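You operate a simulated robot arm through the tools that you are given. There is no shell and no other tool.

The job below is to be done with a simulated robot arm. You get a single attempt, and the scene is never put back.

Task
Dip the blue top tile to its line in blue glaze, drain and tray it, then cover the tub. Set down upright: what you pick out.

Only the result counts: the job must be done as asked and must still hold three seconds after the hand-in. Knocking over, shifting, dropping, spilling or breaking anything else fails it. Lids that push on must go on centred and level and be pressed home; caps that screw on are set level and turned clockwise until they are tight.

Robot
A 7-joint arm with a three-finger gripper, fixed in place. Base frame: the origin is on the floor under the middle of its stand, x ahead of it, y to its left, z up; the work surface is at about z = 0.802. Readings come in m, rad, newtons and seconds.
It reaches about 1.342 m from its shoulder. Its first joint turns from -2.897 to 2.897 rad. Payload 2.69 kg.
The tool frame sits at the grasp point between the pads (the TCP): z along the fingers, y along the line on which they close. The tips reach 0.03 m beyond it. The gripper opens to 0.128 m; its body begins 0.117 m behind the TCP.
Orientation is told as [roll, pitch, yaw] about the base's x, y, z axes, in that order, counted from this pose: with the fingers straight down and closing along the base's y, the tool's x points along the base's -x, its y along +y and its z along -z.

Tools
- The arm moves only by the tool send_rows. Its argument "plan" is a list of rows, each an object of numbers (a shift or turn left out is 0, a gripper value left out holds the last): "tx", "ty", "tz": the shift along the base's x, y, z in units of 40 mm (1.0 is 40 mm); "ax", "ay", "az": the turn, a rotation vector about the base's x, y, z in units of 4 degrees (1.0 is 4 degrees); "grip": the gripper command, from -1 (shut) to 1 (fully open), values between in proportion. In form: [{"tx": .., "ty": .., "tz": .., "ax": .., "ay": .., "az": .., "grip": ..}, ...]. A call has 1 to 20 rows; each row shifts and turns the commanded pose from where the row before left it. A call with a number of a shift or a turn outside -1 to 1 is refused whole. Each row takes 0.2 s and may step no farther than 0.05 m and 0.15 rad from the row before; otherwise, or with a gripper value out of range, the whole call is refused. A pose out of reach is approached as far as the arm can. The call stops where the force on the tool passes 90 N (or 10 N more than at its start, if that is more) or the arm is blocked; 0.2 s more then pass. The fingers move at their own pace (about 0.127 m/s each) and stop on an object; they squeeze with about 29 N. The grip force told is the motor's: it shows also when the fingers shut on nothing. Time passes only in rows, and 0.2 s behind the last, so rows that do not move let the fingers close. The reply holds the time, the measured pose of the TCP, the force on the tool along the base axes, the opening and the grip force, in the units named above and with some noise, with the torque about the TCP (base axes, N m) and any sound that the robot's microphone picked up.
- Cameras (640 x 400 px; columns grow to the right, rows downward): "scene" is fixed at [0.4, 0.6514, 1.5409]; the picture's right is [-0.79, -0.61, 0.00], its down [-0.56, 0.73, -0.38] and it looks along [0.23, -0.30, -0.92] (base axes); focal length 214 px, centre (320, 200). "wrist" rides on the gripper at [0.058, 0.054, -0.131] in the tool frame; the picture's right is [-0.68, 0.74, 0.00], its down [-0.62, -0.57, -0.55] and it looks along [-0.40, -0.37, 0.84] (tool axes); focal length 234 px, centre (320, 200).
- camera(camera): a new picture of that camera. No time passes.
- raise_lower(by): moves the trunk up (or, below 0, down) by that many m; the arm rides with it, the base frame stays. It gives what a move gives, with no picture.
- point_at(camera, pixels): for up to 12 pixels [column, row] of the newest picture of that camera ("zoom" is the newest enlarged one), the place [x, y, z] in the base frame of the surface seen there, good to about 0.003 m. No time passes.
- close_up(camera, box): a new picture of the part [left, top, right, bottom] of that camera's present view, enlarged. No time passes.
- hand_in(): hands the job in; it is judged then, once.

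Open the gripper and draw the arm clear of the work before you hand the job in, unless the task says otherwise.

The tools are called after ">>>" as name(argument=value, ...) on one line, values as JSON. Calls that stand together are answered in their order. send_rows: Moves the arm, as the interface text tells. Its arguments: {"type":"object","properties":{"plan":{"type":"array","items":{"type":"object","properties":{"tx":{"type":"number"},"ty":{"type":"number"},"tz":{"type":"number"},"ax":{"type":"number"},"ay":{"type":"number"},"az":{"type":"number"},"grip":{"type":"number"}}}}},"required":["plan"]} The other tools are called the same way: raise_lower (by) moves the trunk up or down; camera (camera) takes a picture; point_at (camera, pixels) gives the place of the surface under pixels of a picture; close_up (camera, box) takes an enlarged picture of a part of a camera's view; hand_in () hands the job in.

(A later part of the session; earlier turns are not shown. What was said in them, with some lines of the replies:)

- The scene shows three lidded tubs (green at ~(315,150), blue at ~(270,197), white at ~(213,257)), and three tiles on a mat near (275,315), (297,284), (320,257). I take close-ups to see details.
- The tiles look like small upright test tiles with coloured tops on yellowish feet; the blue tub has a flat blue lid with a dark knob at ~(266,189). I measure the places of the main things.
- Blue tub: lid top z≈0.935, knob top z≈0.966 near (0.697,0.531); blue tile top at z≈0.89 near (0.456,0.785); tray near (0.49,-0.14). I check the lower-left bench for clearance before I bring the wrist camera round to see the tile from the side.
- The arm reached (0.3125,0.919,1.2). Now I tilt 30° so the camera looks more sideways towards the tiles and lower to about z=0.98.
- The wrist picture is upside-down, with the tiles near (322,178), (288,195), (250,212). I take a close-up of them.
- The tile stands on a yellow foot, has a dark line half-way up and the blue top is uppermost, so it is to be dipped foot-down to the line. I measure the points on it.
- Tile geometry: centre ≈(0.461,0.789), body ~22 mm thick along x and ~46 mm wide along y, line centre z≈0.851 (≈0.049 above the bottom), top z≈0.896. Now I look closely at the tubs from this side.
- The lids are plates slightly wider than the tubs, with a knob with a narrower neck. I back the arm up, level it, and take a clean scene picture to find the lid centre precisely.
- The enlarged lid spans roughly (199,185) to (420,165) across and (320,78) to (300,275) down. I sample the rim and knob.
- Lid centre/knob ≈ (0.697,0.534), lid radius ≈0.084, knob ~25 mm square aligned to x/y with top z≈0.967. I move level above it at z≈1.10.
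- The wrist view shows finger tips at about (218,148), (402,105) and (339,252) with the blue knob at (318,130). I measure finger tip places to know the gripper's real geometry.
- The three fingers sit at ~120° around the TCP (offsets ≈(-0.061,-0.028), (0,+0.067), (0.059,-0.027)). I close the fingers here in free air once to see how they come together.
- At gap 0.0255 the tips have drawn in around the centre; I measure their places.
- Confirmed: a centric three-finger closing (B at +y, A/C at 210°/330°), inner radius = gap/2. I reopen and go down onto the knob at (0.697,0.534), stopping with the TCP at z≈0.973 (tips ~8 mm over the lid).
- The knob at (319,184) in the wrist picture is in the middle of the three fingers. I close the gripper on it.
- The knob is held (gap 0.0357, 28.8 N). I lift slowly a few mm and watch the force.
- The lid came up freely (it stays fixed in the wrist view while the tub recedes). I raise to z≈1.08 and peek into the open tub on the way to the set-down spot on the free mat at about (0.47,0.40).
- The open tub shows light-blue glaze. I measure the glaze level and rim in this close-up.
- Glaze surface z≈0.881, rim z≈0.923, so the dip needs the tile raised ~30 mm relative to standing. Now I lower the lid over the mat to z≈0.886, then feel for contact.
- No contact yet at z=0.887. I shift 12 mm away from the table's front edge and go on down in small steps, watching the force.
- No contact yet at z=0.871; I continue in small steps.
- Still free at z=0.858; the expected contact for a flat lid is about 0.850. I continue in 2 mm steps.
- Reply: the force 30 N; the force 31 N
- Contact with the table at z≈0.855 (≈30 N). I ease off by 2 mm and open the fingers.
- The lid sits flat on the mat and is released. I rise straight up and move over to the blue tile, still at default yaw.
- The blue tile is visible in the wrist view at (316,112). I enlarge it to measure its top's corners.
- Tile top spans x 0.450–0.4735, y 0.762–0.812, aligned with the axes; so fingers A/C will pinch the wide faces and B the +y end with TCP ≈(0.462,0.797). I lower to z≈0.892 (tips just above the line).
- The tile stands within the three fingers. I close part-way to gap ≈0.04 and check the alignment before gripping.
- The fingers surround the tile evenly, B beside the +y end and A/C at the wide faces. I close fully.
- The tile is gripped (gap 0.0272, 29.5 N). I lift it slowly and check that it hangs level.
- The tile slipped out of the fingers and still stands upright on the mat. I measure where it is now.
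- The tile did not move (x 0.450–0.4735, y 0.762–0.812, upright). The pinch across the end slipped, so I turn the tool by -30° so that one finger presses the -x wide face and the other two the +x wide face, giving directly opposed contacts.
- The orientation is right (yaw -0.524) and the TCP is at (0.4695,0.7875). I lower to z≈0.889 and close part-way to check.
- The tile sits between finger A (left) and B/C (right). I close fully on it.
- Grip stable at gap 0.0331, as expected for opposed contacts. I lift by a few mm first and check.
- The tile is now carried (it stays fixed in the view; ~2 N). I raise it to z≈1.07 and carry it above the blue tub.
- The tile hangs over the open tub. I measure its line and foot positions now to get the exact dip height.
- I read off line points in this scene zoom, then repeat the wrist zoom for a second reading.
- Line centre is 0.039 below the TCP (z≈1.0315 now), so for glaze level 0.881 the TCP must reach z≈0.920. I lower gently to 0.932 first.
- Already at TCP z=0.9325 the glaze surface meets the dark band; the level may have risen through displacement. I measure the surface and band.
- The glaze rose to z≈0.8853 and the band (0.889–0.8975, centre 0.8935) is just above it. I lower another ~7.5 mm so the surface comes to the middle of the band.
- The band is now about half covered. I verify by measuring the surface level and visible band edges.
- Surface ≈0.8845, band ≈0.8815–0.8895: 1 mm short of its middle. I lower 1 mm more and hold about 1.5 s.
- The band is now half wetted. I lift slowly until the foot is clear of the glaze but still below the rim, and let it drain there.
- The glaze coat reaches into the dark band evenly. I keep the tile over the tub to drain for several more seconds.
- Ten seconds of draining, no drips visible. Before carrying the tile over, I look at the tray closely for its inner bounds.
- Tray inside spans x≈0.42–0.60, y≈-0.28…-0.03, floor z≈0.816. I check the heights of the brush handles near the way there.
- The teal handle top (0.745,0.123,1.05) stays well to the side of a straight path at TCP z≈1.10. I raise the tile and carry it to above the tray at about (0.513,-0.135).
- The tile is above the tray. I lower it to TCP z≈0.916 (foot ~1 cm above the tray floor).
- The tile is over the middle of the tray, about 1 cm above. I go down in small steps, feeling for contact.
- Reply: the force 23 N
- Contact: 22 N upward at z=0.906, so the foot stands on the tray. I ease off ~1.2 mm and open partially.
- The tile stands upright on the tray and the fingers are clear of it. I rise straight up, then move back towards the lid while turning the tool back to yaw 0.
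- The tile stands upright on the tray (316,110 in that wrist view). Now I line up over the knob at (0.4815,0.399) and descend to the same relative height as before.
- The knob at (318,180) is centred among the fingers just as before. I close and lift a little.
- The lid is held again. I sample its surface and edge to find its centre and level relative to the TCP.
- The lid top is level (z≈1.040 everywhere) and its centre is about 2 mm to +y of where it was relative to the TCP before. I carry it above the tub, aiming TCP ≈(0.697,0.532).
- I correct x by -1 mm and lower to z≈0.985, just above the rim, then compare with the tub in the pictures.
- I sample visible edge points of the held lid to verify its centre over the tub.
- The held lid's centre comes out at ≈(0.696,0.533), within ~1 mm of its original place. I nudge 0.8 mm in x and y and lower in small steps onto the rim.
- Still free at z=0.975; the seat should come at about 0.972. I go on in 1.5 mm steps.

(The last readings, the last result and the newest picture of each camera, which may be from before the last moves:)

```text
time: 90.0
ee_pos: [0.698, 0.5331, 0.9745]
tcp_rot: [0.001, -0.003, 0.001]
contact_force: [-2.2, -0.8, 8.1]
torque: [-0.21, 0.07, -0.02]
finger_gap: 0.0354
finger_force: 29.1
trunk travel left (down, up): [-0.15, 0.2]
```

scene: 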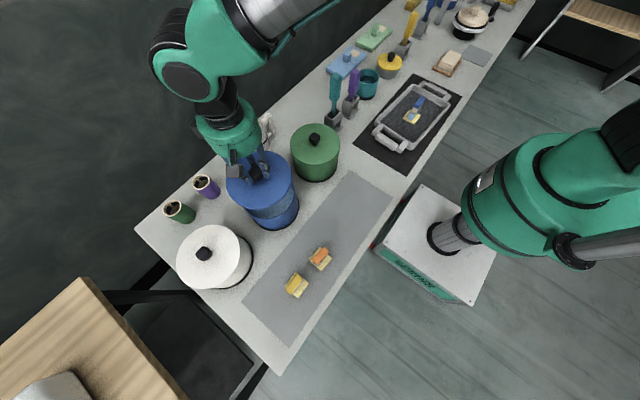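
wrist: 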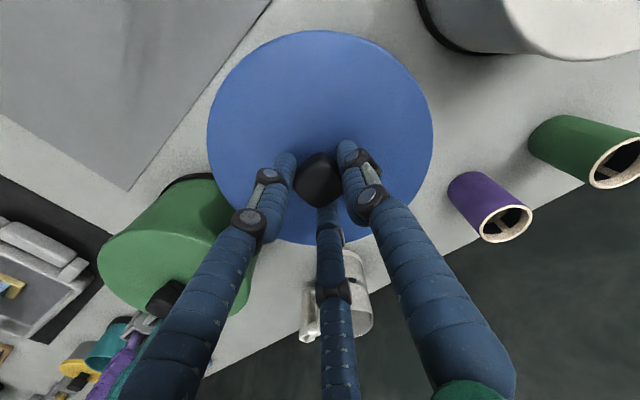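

Contact (8 N) at z≈0.974, as when it was first gripped. I look at the fit before pressing.

>>> close_up(camera="scene", box=[220, 140, 320, 240])

>>> send_rows(plan=[{"tz": -0.04}, {}])

```text
4.00 times, centred on (270, 190) of scene
```

zoom: 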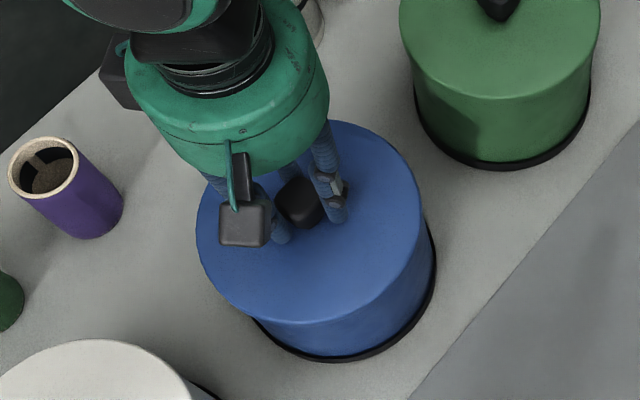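

```text
time: 90.6
ee_pos: [0.6978, 0.5343, 0.9743]
tcp_rot: [0.0, -0.004, 0.0]
contact_force: [-0.4, -4.4, 21.6]
torque: [-0.56, 0.06, -0.01]
finger_gap: 0.0353
finger_force: 29.2
trunk travel left (down, up): [-0.15, 0.2]
```

Force rises to 21 N at z≈0.974 with no further travel. I measure the lid top height and level now, to compare with the original 0.9347.

>>> close_up(camera="scene", box=[220, 140, 320, 240])

>>> point_at(camera="zoom", pixels=[[210, 240], [230, 270], [270, 295], [310, 300], [350, 290], [385, 260], [405, 220], [395, 170], [360, 140], [300, 260], [350, 220], [370, 190]])

>>> camera(camera="wrist")

```text
4.00 times, centred on (270, 190) of scene
```

zoom: 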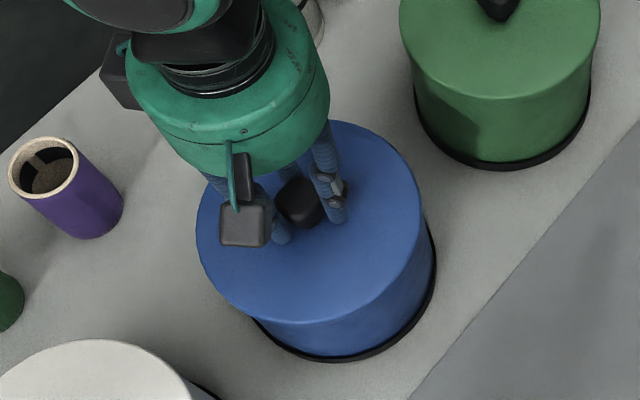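

```text
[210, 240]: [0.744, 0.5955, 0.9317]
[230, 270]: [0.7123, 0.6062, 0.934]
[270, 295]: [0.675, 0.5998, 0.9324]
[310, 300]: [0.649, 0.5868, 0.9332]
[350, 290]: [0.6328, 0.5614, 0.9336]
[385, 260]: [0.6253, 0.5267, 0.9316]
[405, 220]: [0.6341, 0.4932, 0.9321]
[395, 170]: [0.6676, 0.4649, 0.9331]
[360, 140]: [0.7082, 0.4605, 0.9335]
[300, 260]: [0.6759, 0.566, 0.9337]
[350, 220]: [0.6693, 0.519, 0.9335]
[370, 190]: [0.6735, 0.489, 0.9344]
```

```text
taken
```

wrist: 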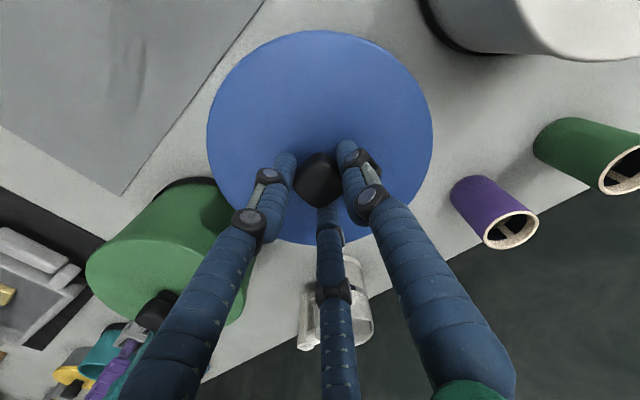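

The lid top is at z≈0.933 all round — the original height, level and centred. I press a bit more to be sure it is home.

>>> send_rows(plan=[{"tz": -0.05}, {}, {}])

```text
time: 91.4
ee_pos: [0.698, 0.5334, 0.9716]
tcp_rot: [0.003, -0.003, 0.0]
contact_force: [6.0, 0.9, 30.8]
torque: [-0.35, -0.13, 0.07]
finger_gap: 0.0353
finger_force: 29.4
trunk travel left (down, up): [-0.15, 0.2]
```

About 31 N downward, the lid is firmly home. I ease off the pressure and open the fingers.

>>> send_rows(plan=[{"tz": 0.06}, {}, {"tz": 0.03}, {}])

>>> send_rows(plan=[{"grip": -0.3}, {"grip": 0.0}, {"grip": 0.2}, {}, {}])

>>> camera(camera="wrist")

```text
time: 92.4
ee_pos: [0.6977, 0.5325, 0.9719]
tcp_rot: [-0.003, 0.001, 0.0]
contact_force: [9.0, 0.5, 8.8]
torque: [0.02, -0.35, 0.01]
finger_gap: 0.0355
finger_force: 29.2
trunk travel left (down, up): [-0.15, 0.2]
```

```text
time: 93.6
ee_pos: [0.6973, 0.5347, 0.9722]
tcp_rot: [0.001, -0.001, 0.0]
contact_force: [-0.8, 0.6, 0.8]
torque: [-0.01, -0.01, 0.0]
finger_gap: 0.0769
finger_force: 0.0
trunk travel left (down, up): [-0.15, 0.2]
```

```text
taken
```

wrist: 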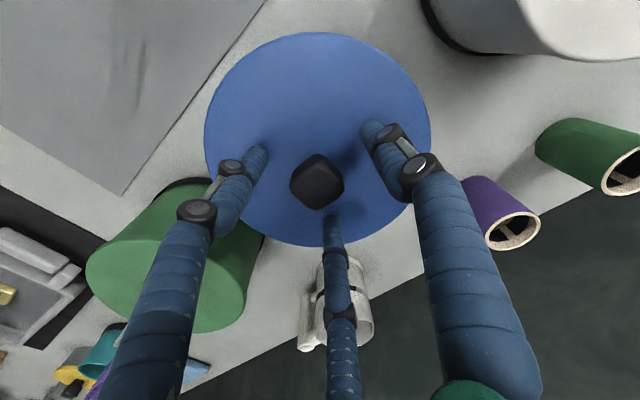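

Compared with the very first view (lid top edge at row 38, width 224 px), the lid now shows at row 32 and 227 px wide with identical background, so it still sits ~2–3 mm proud. I go up, close the fingers and will press on the knob's top.

>>> send_rows(plan=[{"tz": 0.3}, {"tz": 0.8}, {"tz": 0.9}, {"grip": -1}, {}, {}, {}, {}])

>>> close_up(camera="scene", box=[220, 150, 320, 250])

>>> point_at(camera="zoom", pixels=[[210, 200], [230, 235], [270, 255], [310, 260], [350, 250], [385, 220], [405, 180], [395, 130], [360, 105], [300, 220], [350, 180], [370, 150]])

>>> camera(camera="wrist")

```text
time: 95.4
ee_pos: [0.6958, 0.5341, 1.0527]
tcp_rot: [-0.002, -0.002, 0.0]
contact_force: [0.4, -0.7, -0.5]
torque: [0.01, 0.02, 0.01]
finger_gap: 0.0022
finger_force: 29.0
trunk travel left (down, up): [-0.15, 0.2]
```

```text
4.00 times, centred on (270, 200) of scene
```

zoom: 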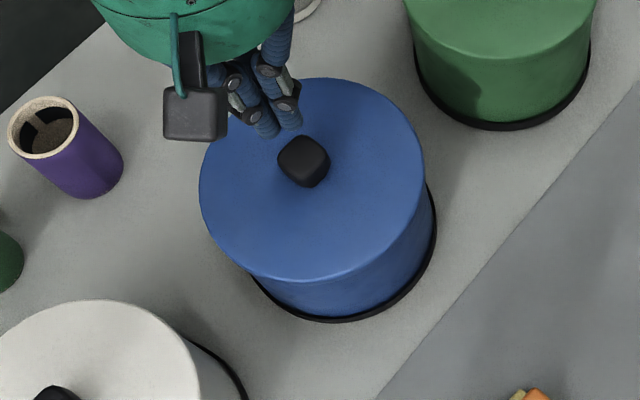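

```text
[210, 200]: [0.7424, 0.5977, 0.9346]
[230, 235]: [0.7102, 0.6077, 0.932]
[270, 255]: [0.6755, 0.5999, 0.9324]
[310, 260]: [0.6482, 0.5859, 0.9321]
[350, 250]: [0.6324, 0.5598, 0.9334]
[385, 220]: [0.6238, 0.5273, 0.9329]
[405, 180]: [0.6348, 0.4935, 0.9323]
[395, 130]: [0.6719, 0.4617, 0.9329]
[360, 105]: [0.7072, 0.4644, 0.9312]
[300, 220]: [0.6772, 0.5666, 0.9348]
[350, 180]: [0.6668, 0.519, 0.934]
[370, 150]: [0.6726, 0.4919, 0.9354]
```

```text
taken
```

wrist: 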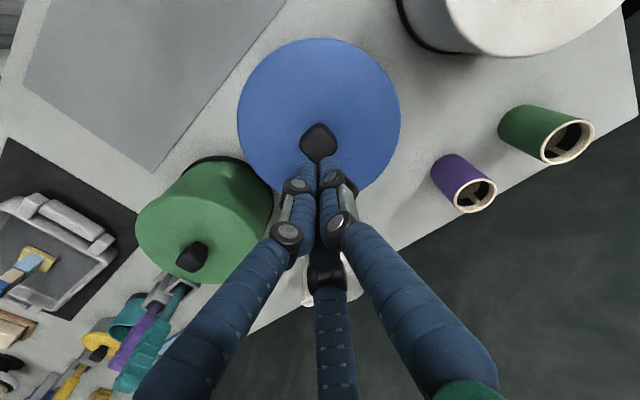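

The lid top reads 0.9347 inside/0.933 at the edge — the same as originally. To be sure it is home I press down on the knob's top with closed fingers, first approaching to just above it.

>>> send_rows(plan=[{"tz": -0.6, "tx": 0.02}, {"tz": -0.5}, {"tz": -0.15}, {}])

>>> camera(camera="wrist")

>>> close_up(camera="scene", box=[245, 165, 295, 215])

```text
time: 96.4
ee_pos: [0.697, 0.5336, 1.0029]
tcp_rot: [0.0, 0.0, 0.001]
contact_force: [-0.1, -1.4, -0.3]
torque: [0.01, 0.01, 0.0]
finger_gap: 0.0024
finger_force: 29.4
trunk travel left (down, up): [-0.15, 0.2]
```

```text
taken
```

wrist: 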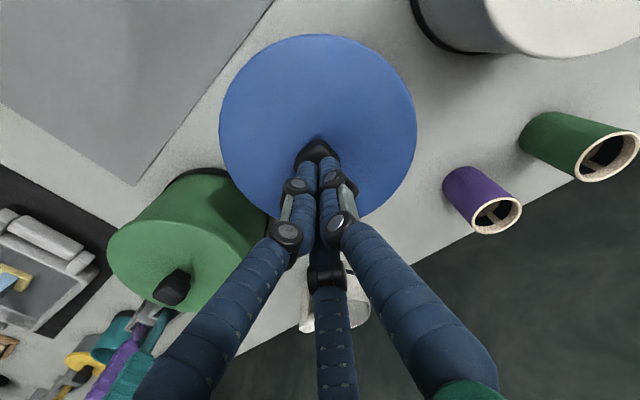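

```text
8.00 times, centred on (270, 190) of scene
```

zoom: 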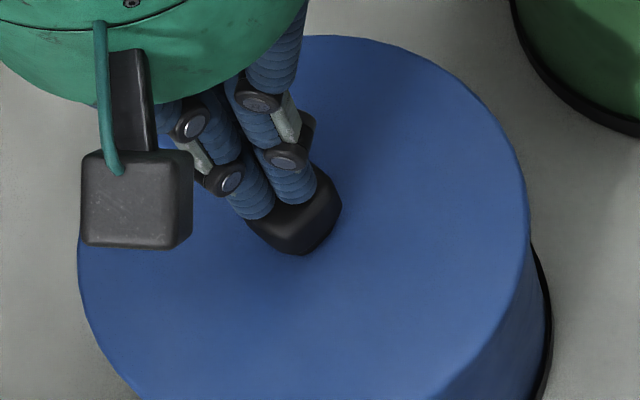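

The closed tips are right above the knob centre. I press down in small steps and watch the force.

>>> send_rows(plan=[{"tz": -0.1}, {"tz": -0.05}, {}])

>>> send_rows(plan=[{"tz": -0.05}, {}])

```text
time: 97.2
ee_pos: [0.6987, 0.5338, 0.997]
tcp_rot: [0.0, 0.002, 0.0]
contact_force: [-0.1, -0.2, -0.3]
torque: [-0.01, -0.01, -0.03]
finger_gap: 0.0024
finger_force: 28.8
trunk travel left (down, up): [-0.15, 0.2]
```

```text
time: 97.8
ee_pos: [0.6972, 0.5333, 0.9954]
tcp_rot: [0.0, -0.003, -0.001]
contact_force: [-1.4, -1.2, 8.0]
torque: [-0.09, 0.08, -0.01]
finger_gap: 0.0022
finger_force: 29.2
trunk travel left (down, up): [-0.15, 0.2]
```

Contact at tip z≈0.9655, i.e. the knob top is at its original height. I press on to ~35 N to make sure nothing gives.

>>> send_rows(plan=[{"tz": -0.05}, {}])

>>> send_rows(plan=[{"tz": -0.05}, {}, {}])

```text
time: 98.4
ee_pos: [0.6979, 0.5337, 0.9954]
tcp_rot: [0.001, -0.003, 0.001]
contact_force: [-4.5, -3.1, 25.2]
torque: [-0.17, 0.17, -0.01]
finger_gap: 0.0059
finger_force: 29.0
trunk travel left (down, up): [-0.15, 0.2]
```

```text
time: 99.2
ee_pos: [0.6976, 0.5334, 0.9953]
tcp_rot: [0.004, -0.005, 0.0]
contact_force: [-3.4, 0.5, 48.1]
torque: [-0.15, 0.23, -0.02]
finger_gap: 0.0061
finger_force: 29.1
trunk travel left (down, up): [-0.15, 0.2]
```

48 N without any yielding: the lid is home. I lift straight off and move the arm away to inspect the result.

>>> send_rows(plan=[{"tz": 0.12}, {"tz": 0.3}, {"tz": 0.8}, {"tz": 1}, {"tz": 1}, {"tz": 1}, {"tz": 1, "grip": 0.5}, {"tx": -0.9, "ty": 0.6}, {"tx": -0.9, "ty": 0.6}, {"tx": -0.9, "ty": 0.6}, {"tx": -0.9, "ty": 0.6}, {"tx": -0.9, "ty": 0.6}, {"tx": -0.9, "ty": 0.6}, {"tx": -0.9, "ty": 0.6}, {"tx": -0.9, "ty": 0.6}, {}])

>>> camera(camera="scene")

>>> camera(camera="wrist")

>>> close_up(camera="scene", box=[220, 150, 320, 250])

```text
time: 102.6
ee_pos: [0.4094, 0.7265, 1.1993]
tcp_rot: [0.0, -0.002, 0.001]
contact_force: [-0.2, 0.2, 0.3]
torque: [-0.06, -0.06, 0.01]
finger_gap: 0.0959
finger_force: 0.1
trunk travel left (down, up): [-0.15, 0.2]
```

```text
taken
```

scene: 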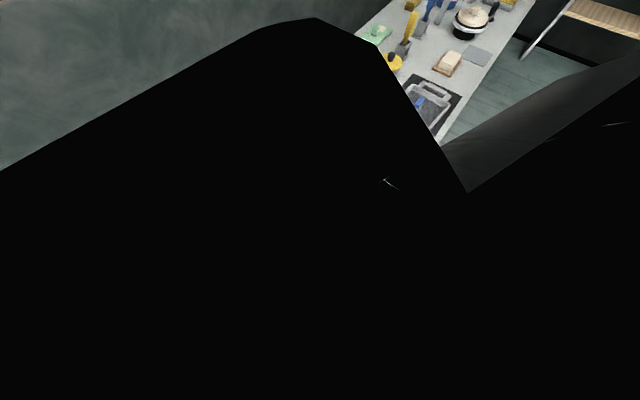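

```text
taken
```

wrist: 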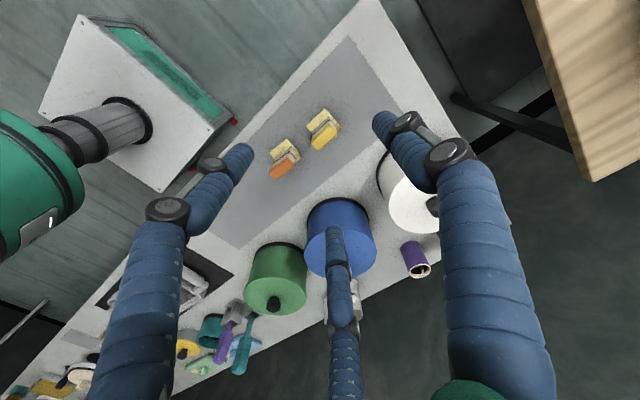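

```text
4.00 times, centred on (270, 200) of scene
```

zoom: 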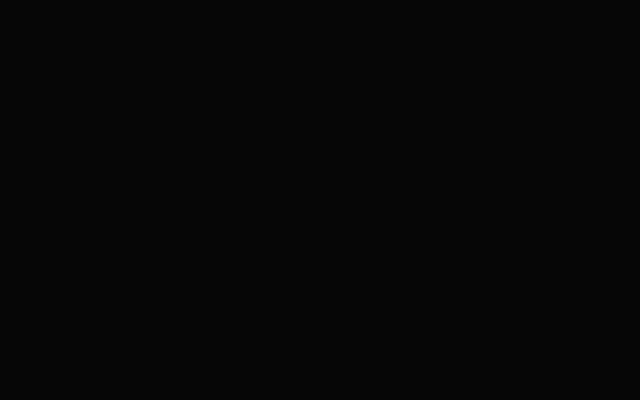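

The elbow hides the scene camera here. I go to the earlier clear pose (0.3125,0.918,1.2).

>>> send_rows(plan=[{"tx": -0.48, "ty": 0.95}, {"tx": -0.48, "ty": 0.95}, {"tx": -0.48, "ty": 0.95}, {"tx": -0.48, "ty": 0.95}, {"tx": -0.48, "ty": 0.95}, {}])

>>> camera(camera="scene")

>>> close_up(camera="scene", box=[220, 150, 320, 250])

```text
time: 104.0
ee_pos: [0.3124, 0.9155, 1.1984]
tcp_rot: [0.0, 0.0, 0.001]
contact_force: [0.6, 0.8, -0.3]
torque: [-0.05, -0.04, 0.01]
finger_gap: 0.096
finger_force: 0.1
trunk travel left (down, up): [-0.15, 0.2]
```

```text
taken
```

scene: 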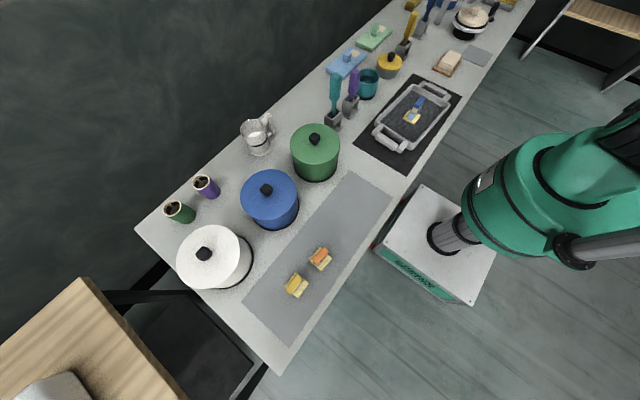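

```text
4.00 times, centred on (270, 200) of scene
```

zoom: 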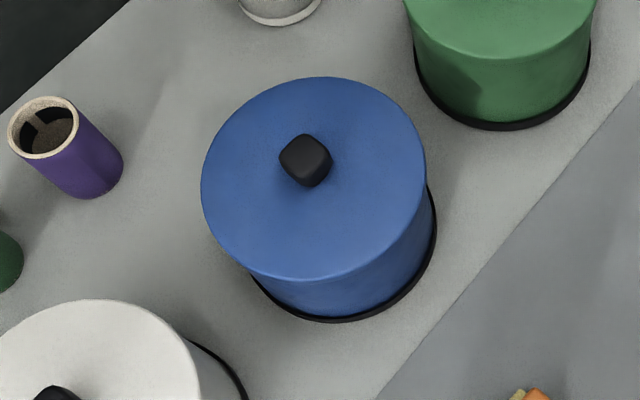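

The scene is clear: tile upright on the tray, lid on the tub. The lid seems a couple of mm off from before (knob now at (305,160) in the zoom versus (302,158)), so I check its centring with finer zooms, using the green tub as a reference.

>>> close_up(camera="scene", box=[280, 180, 305, 200])

>>> close_up(camera="scene", box=[320, 135, 345, 155])

>>> close_up(camera="scene", box=[230, 210, 260, 230])

>>> close_up(camera="scene", box=[285, 160, 315, 180])

```text
16.00 times, centred on (292, 190) of scene
```

zoom: 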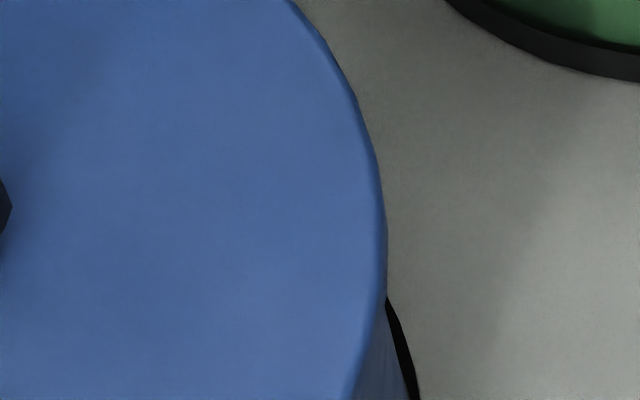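

```text
16.00 times, centred on (332, 145) of scene
```

zoom: 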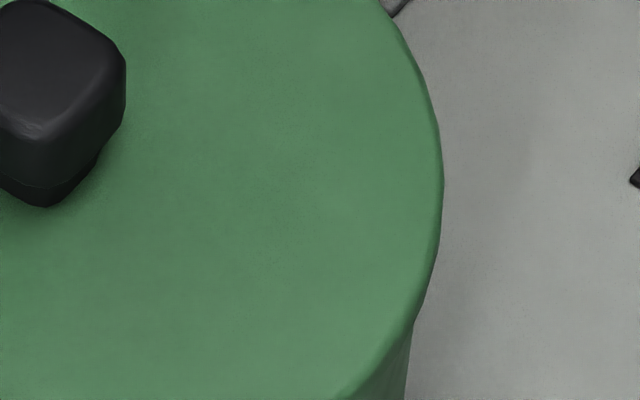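

```text
16.00 times, centred on (245, 220) of scene
```

zoom: 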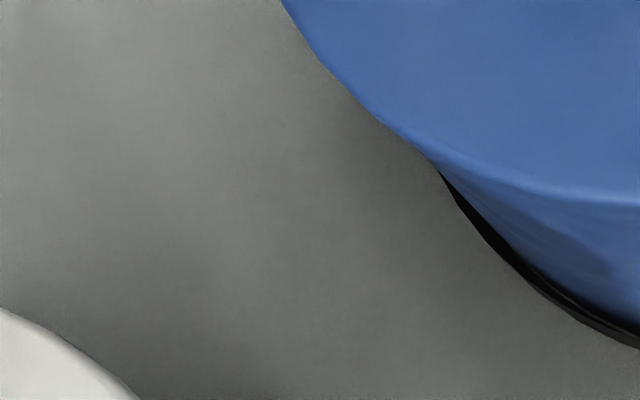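

```text
16.00 times, centred on (300, 170) of scene
```

zoom: 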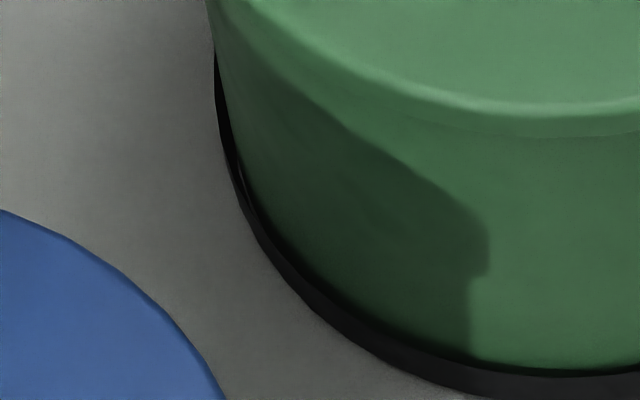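

The lid's right extreme is now at u≈296.7 versus ≈295.5 originally, i.e. it lies ~3 mm too far towards -x. I record the exact left edge and knob now, then I will re-centre it by loosely caging the knob (no squeeze) at the original TCP x,y.

>>> close_up(camera="scene", box=[228, 185, 253, 205])

>>> close_up(camera="scene", box=[254, 180, 279, 200])

>>> send_rows(plan=[{"tx": 0.8, "ty": -0.8, "grip": 0.2}, {"tx": 0.8, "ty": -0.8}, {"tx": 0.8, "ty": -0.8}, {"tx": 0.8, "ty": -0.8}, {"tx": 0.8, "ty": -0.8}, {"tx": 0.8, "ty": -0.8}, {"tx": 0.8, "ty": -0.8}, {"tx": 0.8, "ty": -0.8}, {"tx": 0.8, "ty": -0.8}, {"tx": 0.8, "ty": -0.8}, {"tx": 0.8, "ty": -0.75}, {"tx": 0.8, "ty": -0.75}, {"tz": -0.9}, {"tz": -0.9}, {"tz": -0.9}, {"tz": -0.9}, {}])

>>> send_rows(plan=[{}])

>>> send_rows(plan=[{}])

```text
16.00 times, centred on (240, 195) of scene
```

zoom: 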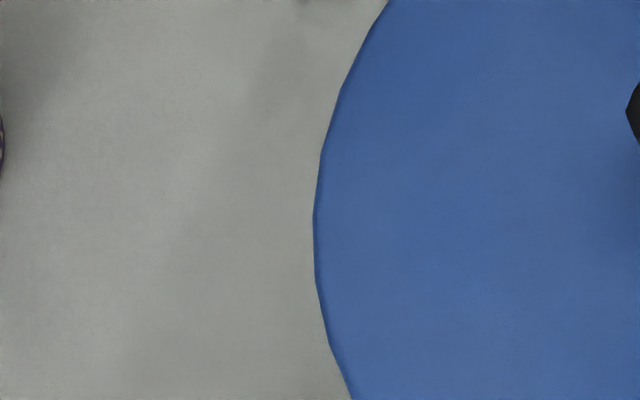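

```text
16.00 times, centred on (266, 190) of scene
```

zoom: 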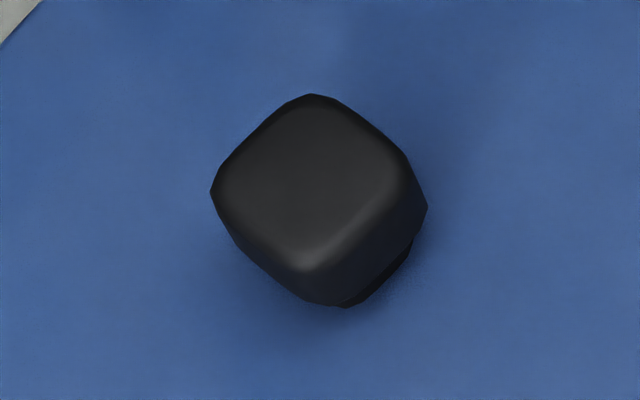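

```text
time: 107.6
ee_pos: [0.6991, 0.5343, 1.0573]
tcp_rot: [0.0, 0.0, 0.0]
contact_force: [-0.2, -0.5, 0.0]
torque: [-0.04, 0.02, 0.01]
finger_gap: 0.0766
finger_force: 0.0
trunk travel left (down, up): [-0.15, 0.2]
```

```text
time: 108.0
ee_pos: [0.6992, 0.5339, 1.0573]
tcp_rot: [0.0, -0.001, 0.0]
contact_force: [0.6, -0.2, -0.2]
torque: [0.0, 0.01, -0.01]
finger_gap: 0.0768
finger_force: 0.0
trunk travel left (down, up): [-0.15, 0.2]
```

```text
time: 108.4
ee_pos: [0.6987, 0.5332, 1.0568]
tcp_rot: [0.0, 0.001, 0.001]
contact_force: [0.4, -0.6, 0.7]
torque: [0.02, -0.01, -0.01]
finger_gap: 0.0769
finger_force: 0.0
trunk travel left (down, up): [-0.15, 0.2]
```

TCP is at ≈(0.699,0.534). I shift to x≈0.6968, lower around the knob and close only to a gap of ~0.037 (just wider than the knob's 0.0354 grip gap) so that the fingers nudge the lid back to centre without lifting it.

>>> send_rows(plan=[{"tx": -0.055, "tz": -0.5}, {"tz": -0.7}, {"tz": -0.5}, {"tz": -0.3}, {"tz": -0.08}, {}, {}])

>>> close_up(camera="wrist", box=[240, 100, 400, 260])

>>> send_rows(plan=[{"grip": 0.0}, {"grip": -0.2}, {"grip": -0.3}, {"grip": -0.36}, {"grip": -0.42}, {}, {}])

>>> close_up(camera="scene", box=[280, 180, 305, 200])

>>> close_up(camera="scene", box=[228, 185, 253, 205])

```text
time: 110.0
ee_pos: [0.6964, 0.536, 0.9721]
tcp_rot: [0.0, 0.001, 0.001]
contact_force: [0.8, 0.8, 0.2]
torque: [0.01, 0.01, 0.01]
finger_gap: 0.077
finger_force: 0.0
trunk travel left (down, up): [-0.15, 0.2]
```

```text
2.50 times, centred on (320, 180) of wrist
```

zoom: 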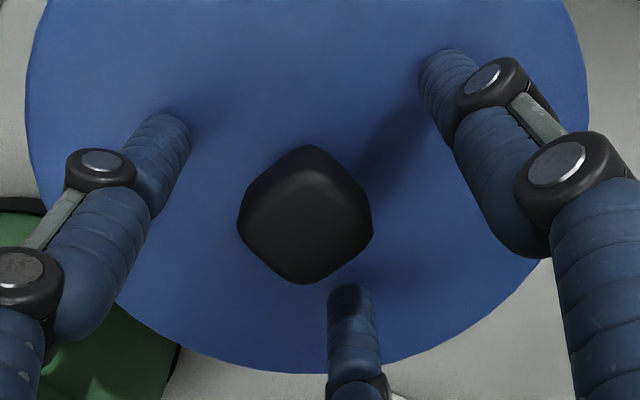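

```text
time: 111.6
ee_pos: [0.6975, 0.5356, 0.9729]
tcp_rot: [-0.001, 0.0, -0.001]
contact_force: [0.2, 0.0, 0.1]
torque: [0.0, -0.03, -0.04]
finger_gap: 0.0375
finger_force: 0.5
trunk travel left (down, up): [-0.15, 0.2]
```

```text
16.00 times, centred on (292, 190) of scene
```

zoom: 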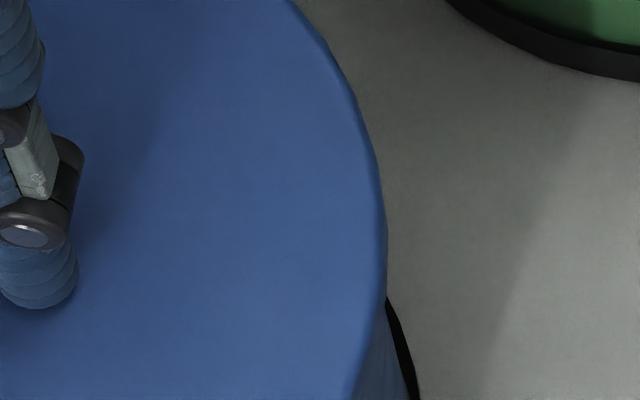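

```text
16.00 times, centred on (240, 195) of scene
```

zoom: 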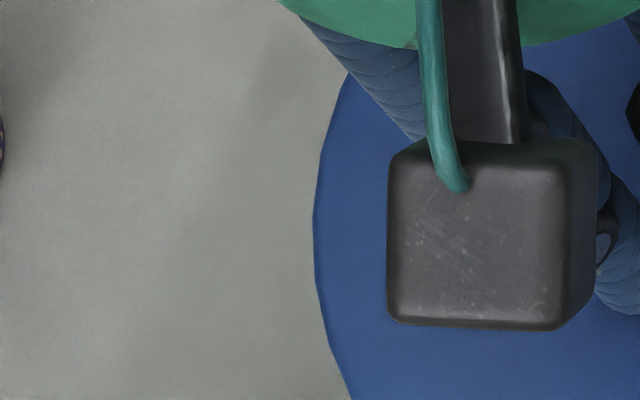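

The lid did not move (right edge still X=387, left X=314), so the knob already lies within ~1 mm of the TCP x=0.697. To judge centring directly I measure the tub's base ring against the lid, so I take fine zooms of the ring.

>>> close_up(camera="scene", box=[286, 202, 310, 222])

>>> close_up(camera="scene", box=[268, 218, 292, 238])

>>> close_up(camera="scene", box=[248, 212, 272, 232])

```text
16.00 times, centred on (298, 212) of scene
```

zoom: 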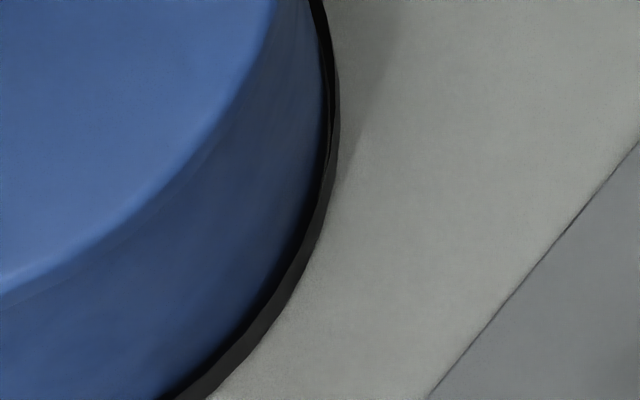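

```text
16.00 times, centred on (280, 228) of scene
```

zoom: 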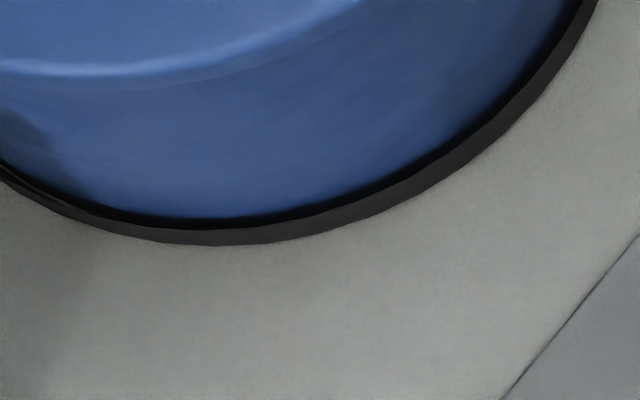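

```text
16.00 times, centred on (260, 222) of scene
```

zoom: 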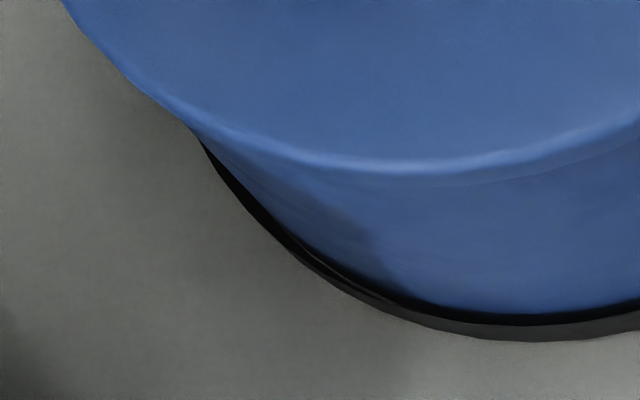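

From the ring fit the tub centre is ≈(0.6972,0.535) and the lid centre ≈(0.694,0.534): about 3 mm too far to -x, matching the change of the picture since the start. With the knob loosely caged I nudge the lid in +x by small steps and watch its edge and the force.

>>> send_rows(plan=[{"tx": 0.03}, {"tx": 0.03}, {}, {}])

>>> close_up(camera="scene", box=[280, 180, 305, 200])

>>> close_up(camera="scene", box=[228, 185, 253, 205])

```text
time: 112.6
ee_pos: [0.6979, 0.5357, 0.9726]
tcp_rot: [-0.001, -0.001, 0.0]
contact_force: [-0.7, -0.4, -0.4]
torque: [0.04, 0.02, 0.01]
finger_gap: 0.0375
finger_force: 0.8
trunk travel left (down, up): [-0.15, 0.2]
```

```text
16.00 times, centred on (292, 190) of scene
```

zoom: 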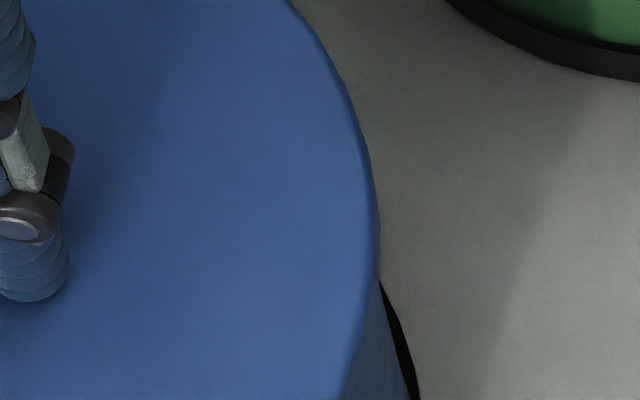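

```text
16.00 times, centred on (240, 195) of scene
```

zoom: 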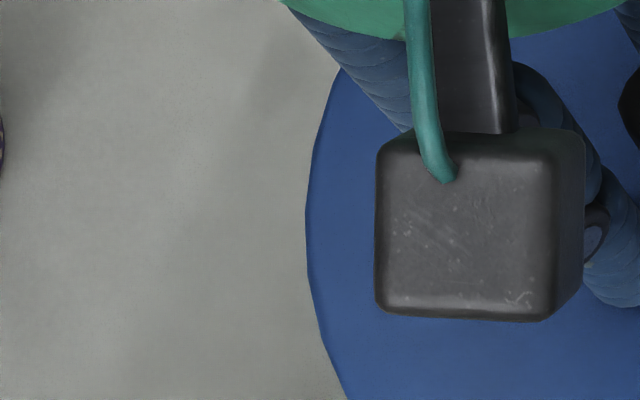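

The lid moved freely by ~2 mm (right edge 387→379, left 313→306) with no force. I nudge another 1.2 mm.

>>> send_rows(plan=[{"tx": 0.03}, {}, {}])

>>> close_up(camera="scene", box=[280, 180, 305, 200])

>>> close_up(camera="scene", box=[248, 212, 272, 232])

```text
time: 113.4
ee_pos: [0.7005, 0.5352, 0.9716]
tcp_rot: [0.0, 0.001, -0.001]
contact_force: [-1.0, -0.5, 0.3]
torque: [-0.02, 0.02, 0.02]
finger_gap: 0.0376
finger_force: 0.0
trunk travel left (down, up): [-0.15, 0.2]
```

```text
16.00 times, centred on (292, 190) of scene
```

zoom: 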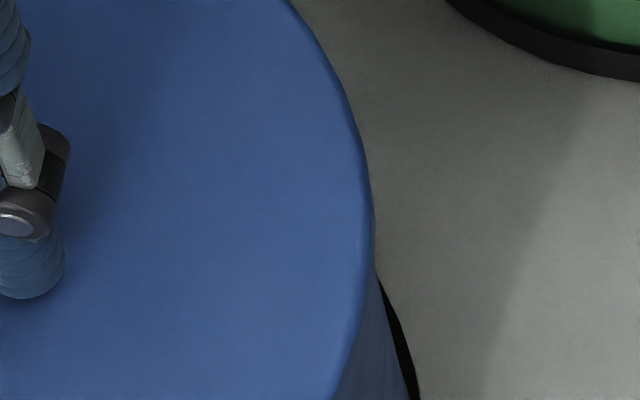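

```text
16.00 times, centred on (260, 222) of scene
```

zoom: 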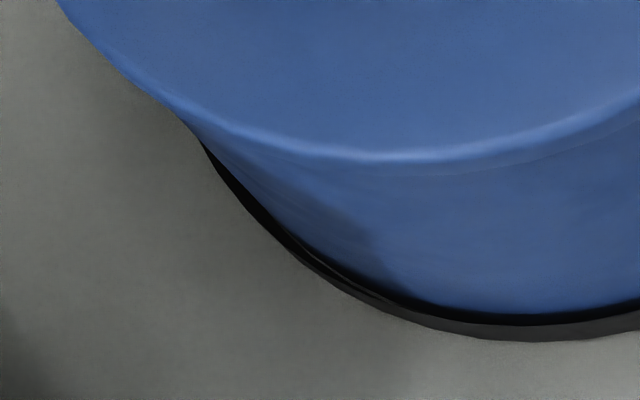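

The right edge is now at X=375, matching the original position, and the ring has not moved. I open the fingers, rise straight up and check.

>>> send_rows(plan=[{"grip": -0.3}, {"grip": -0.1}, {"grip": 0.2}, {}, {}, {"tz": 0.2}, {"tz": 0.5}, {"tz": 0.9}, {"tz": 1}, {"tz": 1}, {"tz": 1}, {"tz": 1}])

>>> close_up(camera="scene", box=[280, 180, 305, 200])

>>> close_up(camera="scene", box=[228, 185, 253, 205])

>>> close_up(camera="scene", box=[220, 150, 320, 250])

>>> point_at(camera="zoom", pixels=[[250, 200], [350, 180], [300, 240], [280, 220], [340, 230], [370, 150], [300, 150], [305, 155], [295, 158], [230, 190], [390, 190], [330, 250]])

```text
time: 116.0
ee_pos: [0.6995, 0.5366, 1.1977]
tcp_rot: [0.002, -0.002, 0.001]
contact_force: [0.7, -0.4, 0.8]
torque: [0.03, 0.01, 0.0]
finger_gap: 0.0769
finger_force: 0.0
trunk travel left (down, up): [-0.15, 0.2]
```

```text
16.00 times, centred on (292, 190) of scene
```

zoom: 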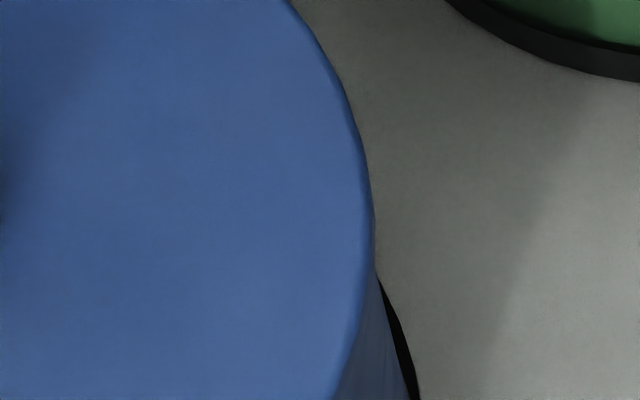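

```text
16.00 times, centred on (240, 195) of scene
```

zoom: 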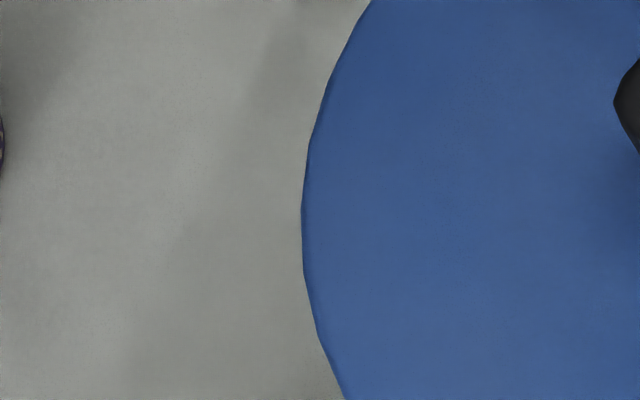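

```text
4.00 times, centred on (270, 200) of scene
```

zoom: 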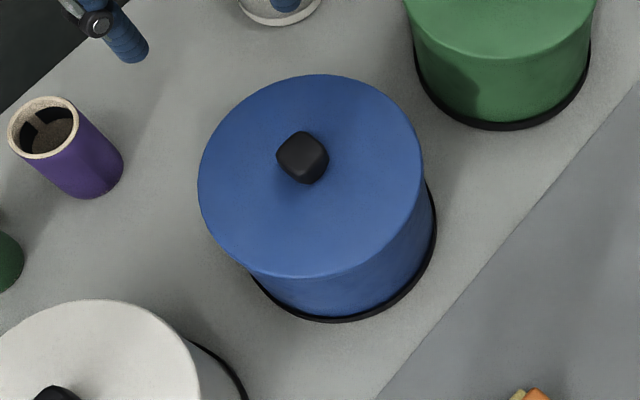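

```text
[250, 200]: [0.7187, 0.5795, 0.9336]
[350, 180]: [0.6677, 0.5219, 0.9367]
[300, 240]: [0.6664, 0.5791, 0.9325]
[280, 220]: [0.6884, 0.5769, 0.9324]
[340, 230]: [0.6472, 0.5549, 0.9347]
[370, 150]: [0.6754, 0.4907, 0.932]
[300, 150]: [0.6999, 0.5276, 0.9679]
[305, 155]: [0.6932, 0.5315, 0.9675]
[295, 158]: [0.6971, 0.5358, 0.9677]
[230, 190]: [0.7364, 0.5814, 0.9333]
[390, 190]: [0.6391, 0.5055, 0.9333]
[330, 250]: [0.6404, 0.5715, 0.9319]
```

The lid now looks identical to the original view (knob (302,157), edges 198/423) and sits at z≈0.934, knob top 0.9677. I check the tile on the tray.

>>> close_up(camera="scene", box=[390, 90, 440, 130])

>>> point_at(camera="zoom", pixels=[[300, 170], [320, 150], [330, 185], [310, 210], [290, 190], [340, 130]])

>>> camera(camera="scene")

```text
10.00 times, centred on (415, 110) of scene
```

zoom: 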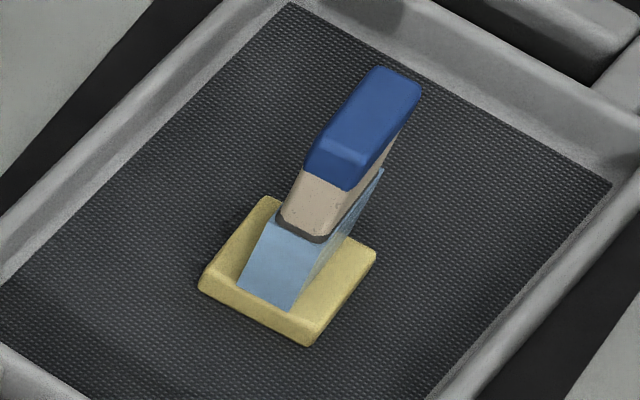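

```text
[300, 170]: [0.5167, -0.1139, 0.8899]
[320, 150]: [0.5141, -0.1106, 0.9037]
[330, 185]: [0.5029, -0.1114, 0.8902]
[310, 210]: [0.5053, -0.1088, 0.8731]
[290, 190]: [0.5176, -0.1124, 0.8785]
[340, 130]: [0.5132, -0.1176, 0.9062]
```

```text
taken
```

scene: 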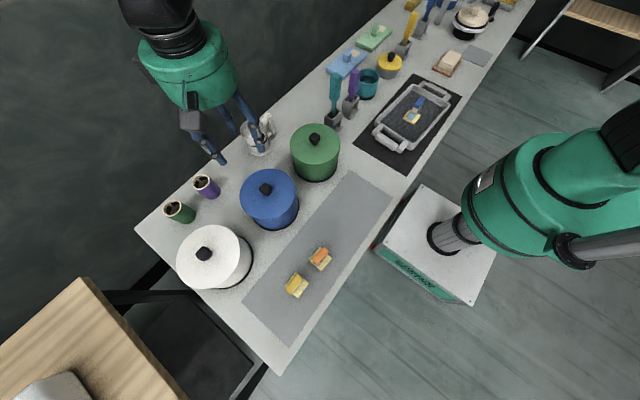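

The glazed tile stands upright on the tray with the coat ending at the band, and all else is in place. I open the gripper fully and draw the arm up and away before handing in.

>>> send_rows(plan=[{"grip": 1, "tz": 0.5}, {"tx": -0.4, "ty": -0.8}, {"tx": -0.4, "ty": -0.8}, {"tx": -0.4, "ty": -0.8}, {"tx": -0.4, "ty": -0.8}, {"tx": -0.4, "ty": -0.8}, {"tx": -0.4, "ty": -0.8}, {}, {}, {}, {}, {}])

>>> camera(camera="scene")

>>> camera(camera="wrist")

```text
time: 118.6
ee_pos: [0.604, 0.3443, 1.2168]
tcp_rot: [0.001, -0.001, 0.001]
contact_force: [0.9, 0.2, 0.2]
torque: [0.0, 0.0, -0.03]
finger_gap: 0.1281
finger_force: 0.2
trunk travel left (down, up): [-0.15, 0.2]
```

```text
taken
```

scene: 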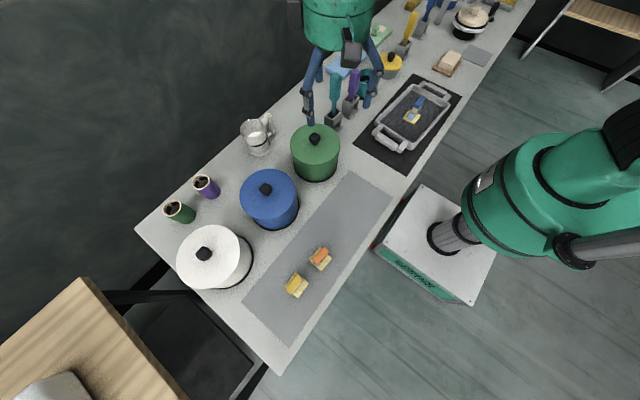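

```text
taken
```

wrist: 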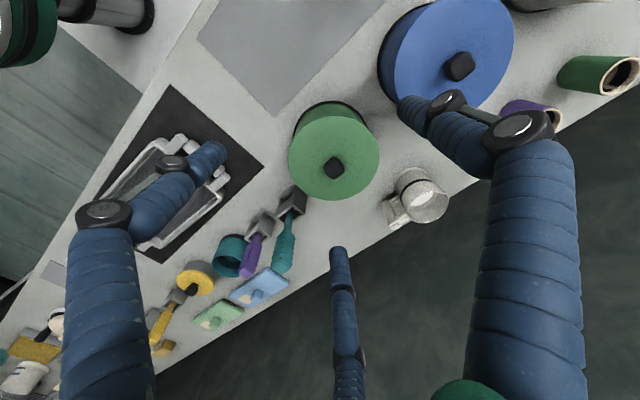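

The blue tub is covered with its lid centred, level and home. The tile stands upright on the tray at (414,113), nothing else has moved, and the arm is clear with the gripper open. I hand the job in.

>>> hand_in()

```text
The job is handed in.
```

I dipped the blue top tile in the blue glaze and drained it over the tub. It now stands upright on the tray, and the lid is back on the blue tub. The job is handed in, and I have not seen a verdict.

- **Dip:** the coat ends about the middle of the tile's dark line. The glaze rose about 4 mm as the tile went in, so I set the depth from the level measured with the tile in it.
- **Drain:** the tile hung over the glaze for about 10 seconds. No drips were visible after that or on the tray.
- **First grip:** the first attempt to lift the tile slipped. The tile stayed upright in the same spot, and I re-gripped it with the tool turned 30°.
- **Lid:** after pressing it down with about 48 N, I found it roughly 3 mm off centre. I nudged it back without lifting it and did not press again. It is level, and the knob top is at its starting height of about 0.967 m.
- **Everything else:** nothing else looked moved in the last pictures. The gripper is open and the arm is clear of the work.
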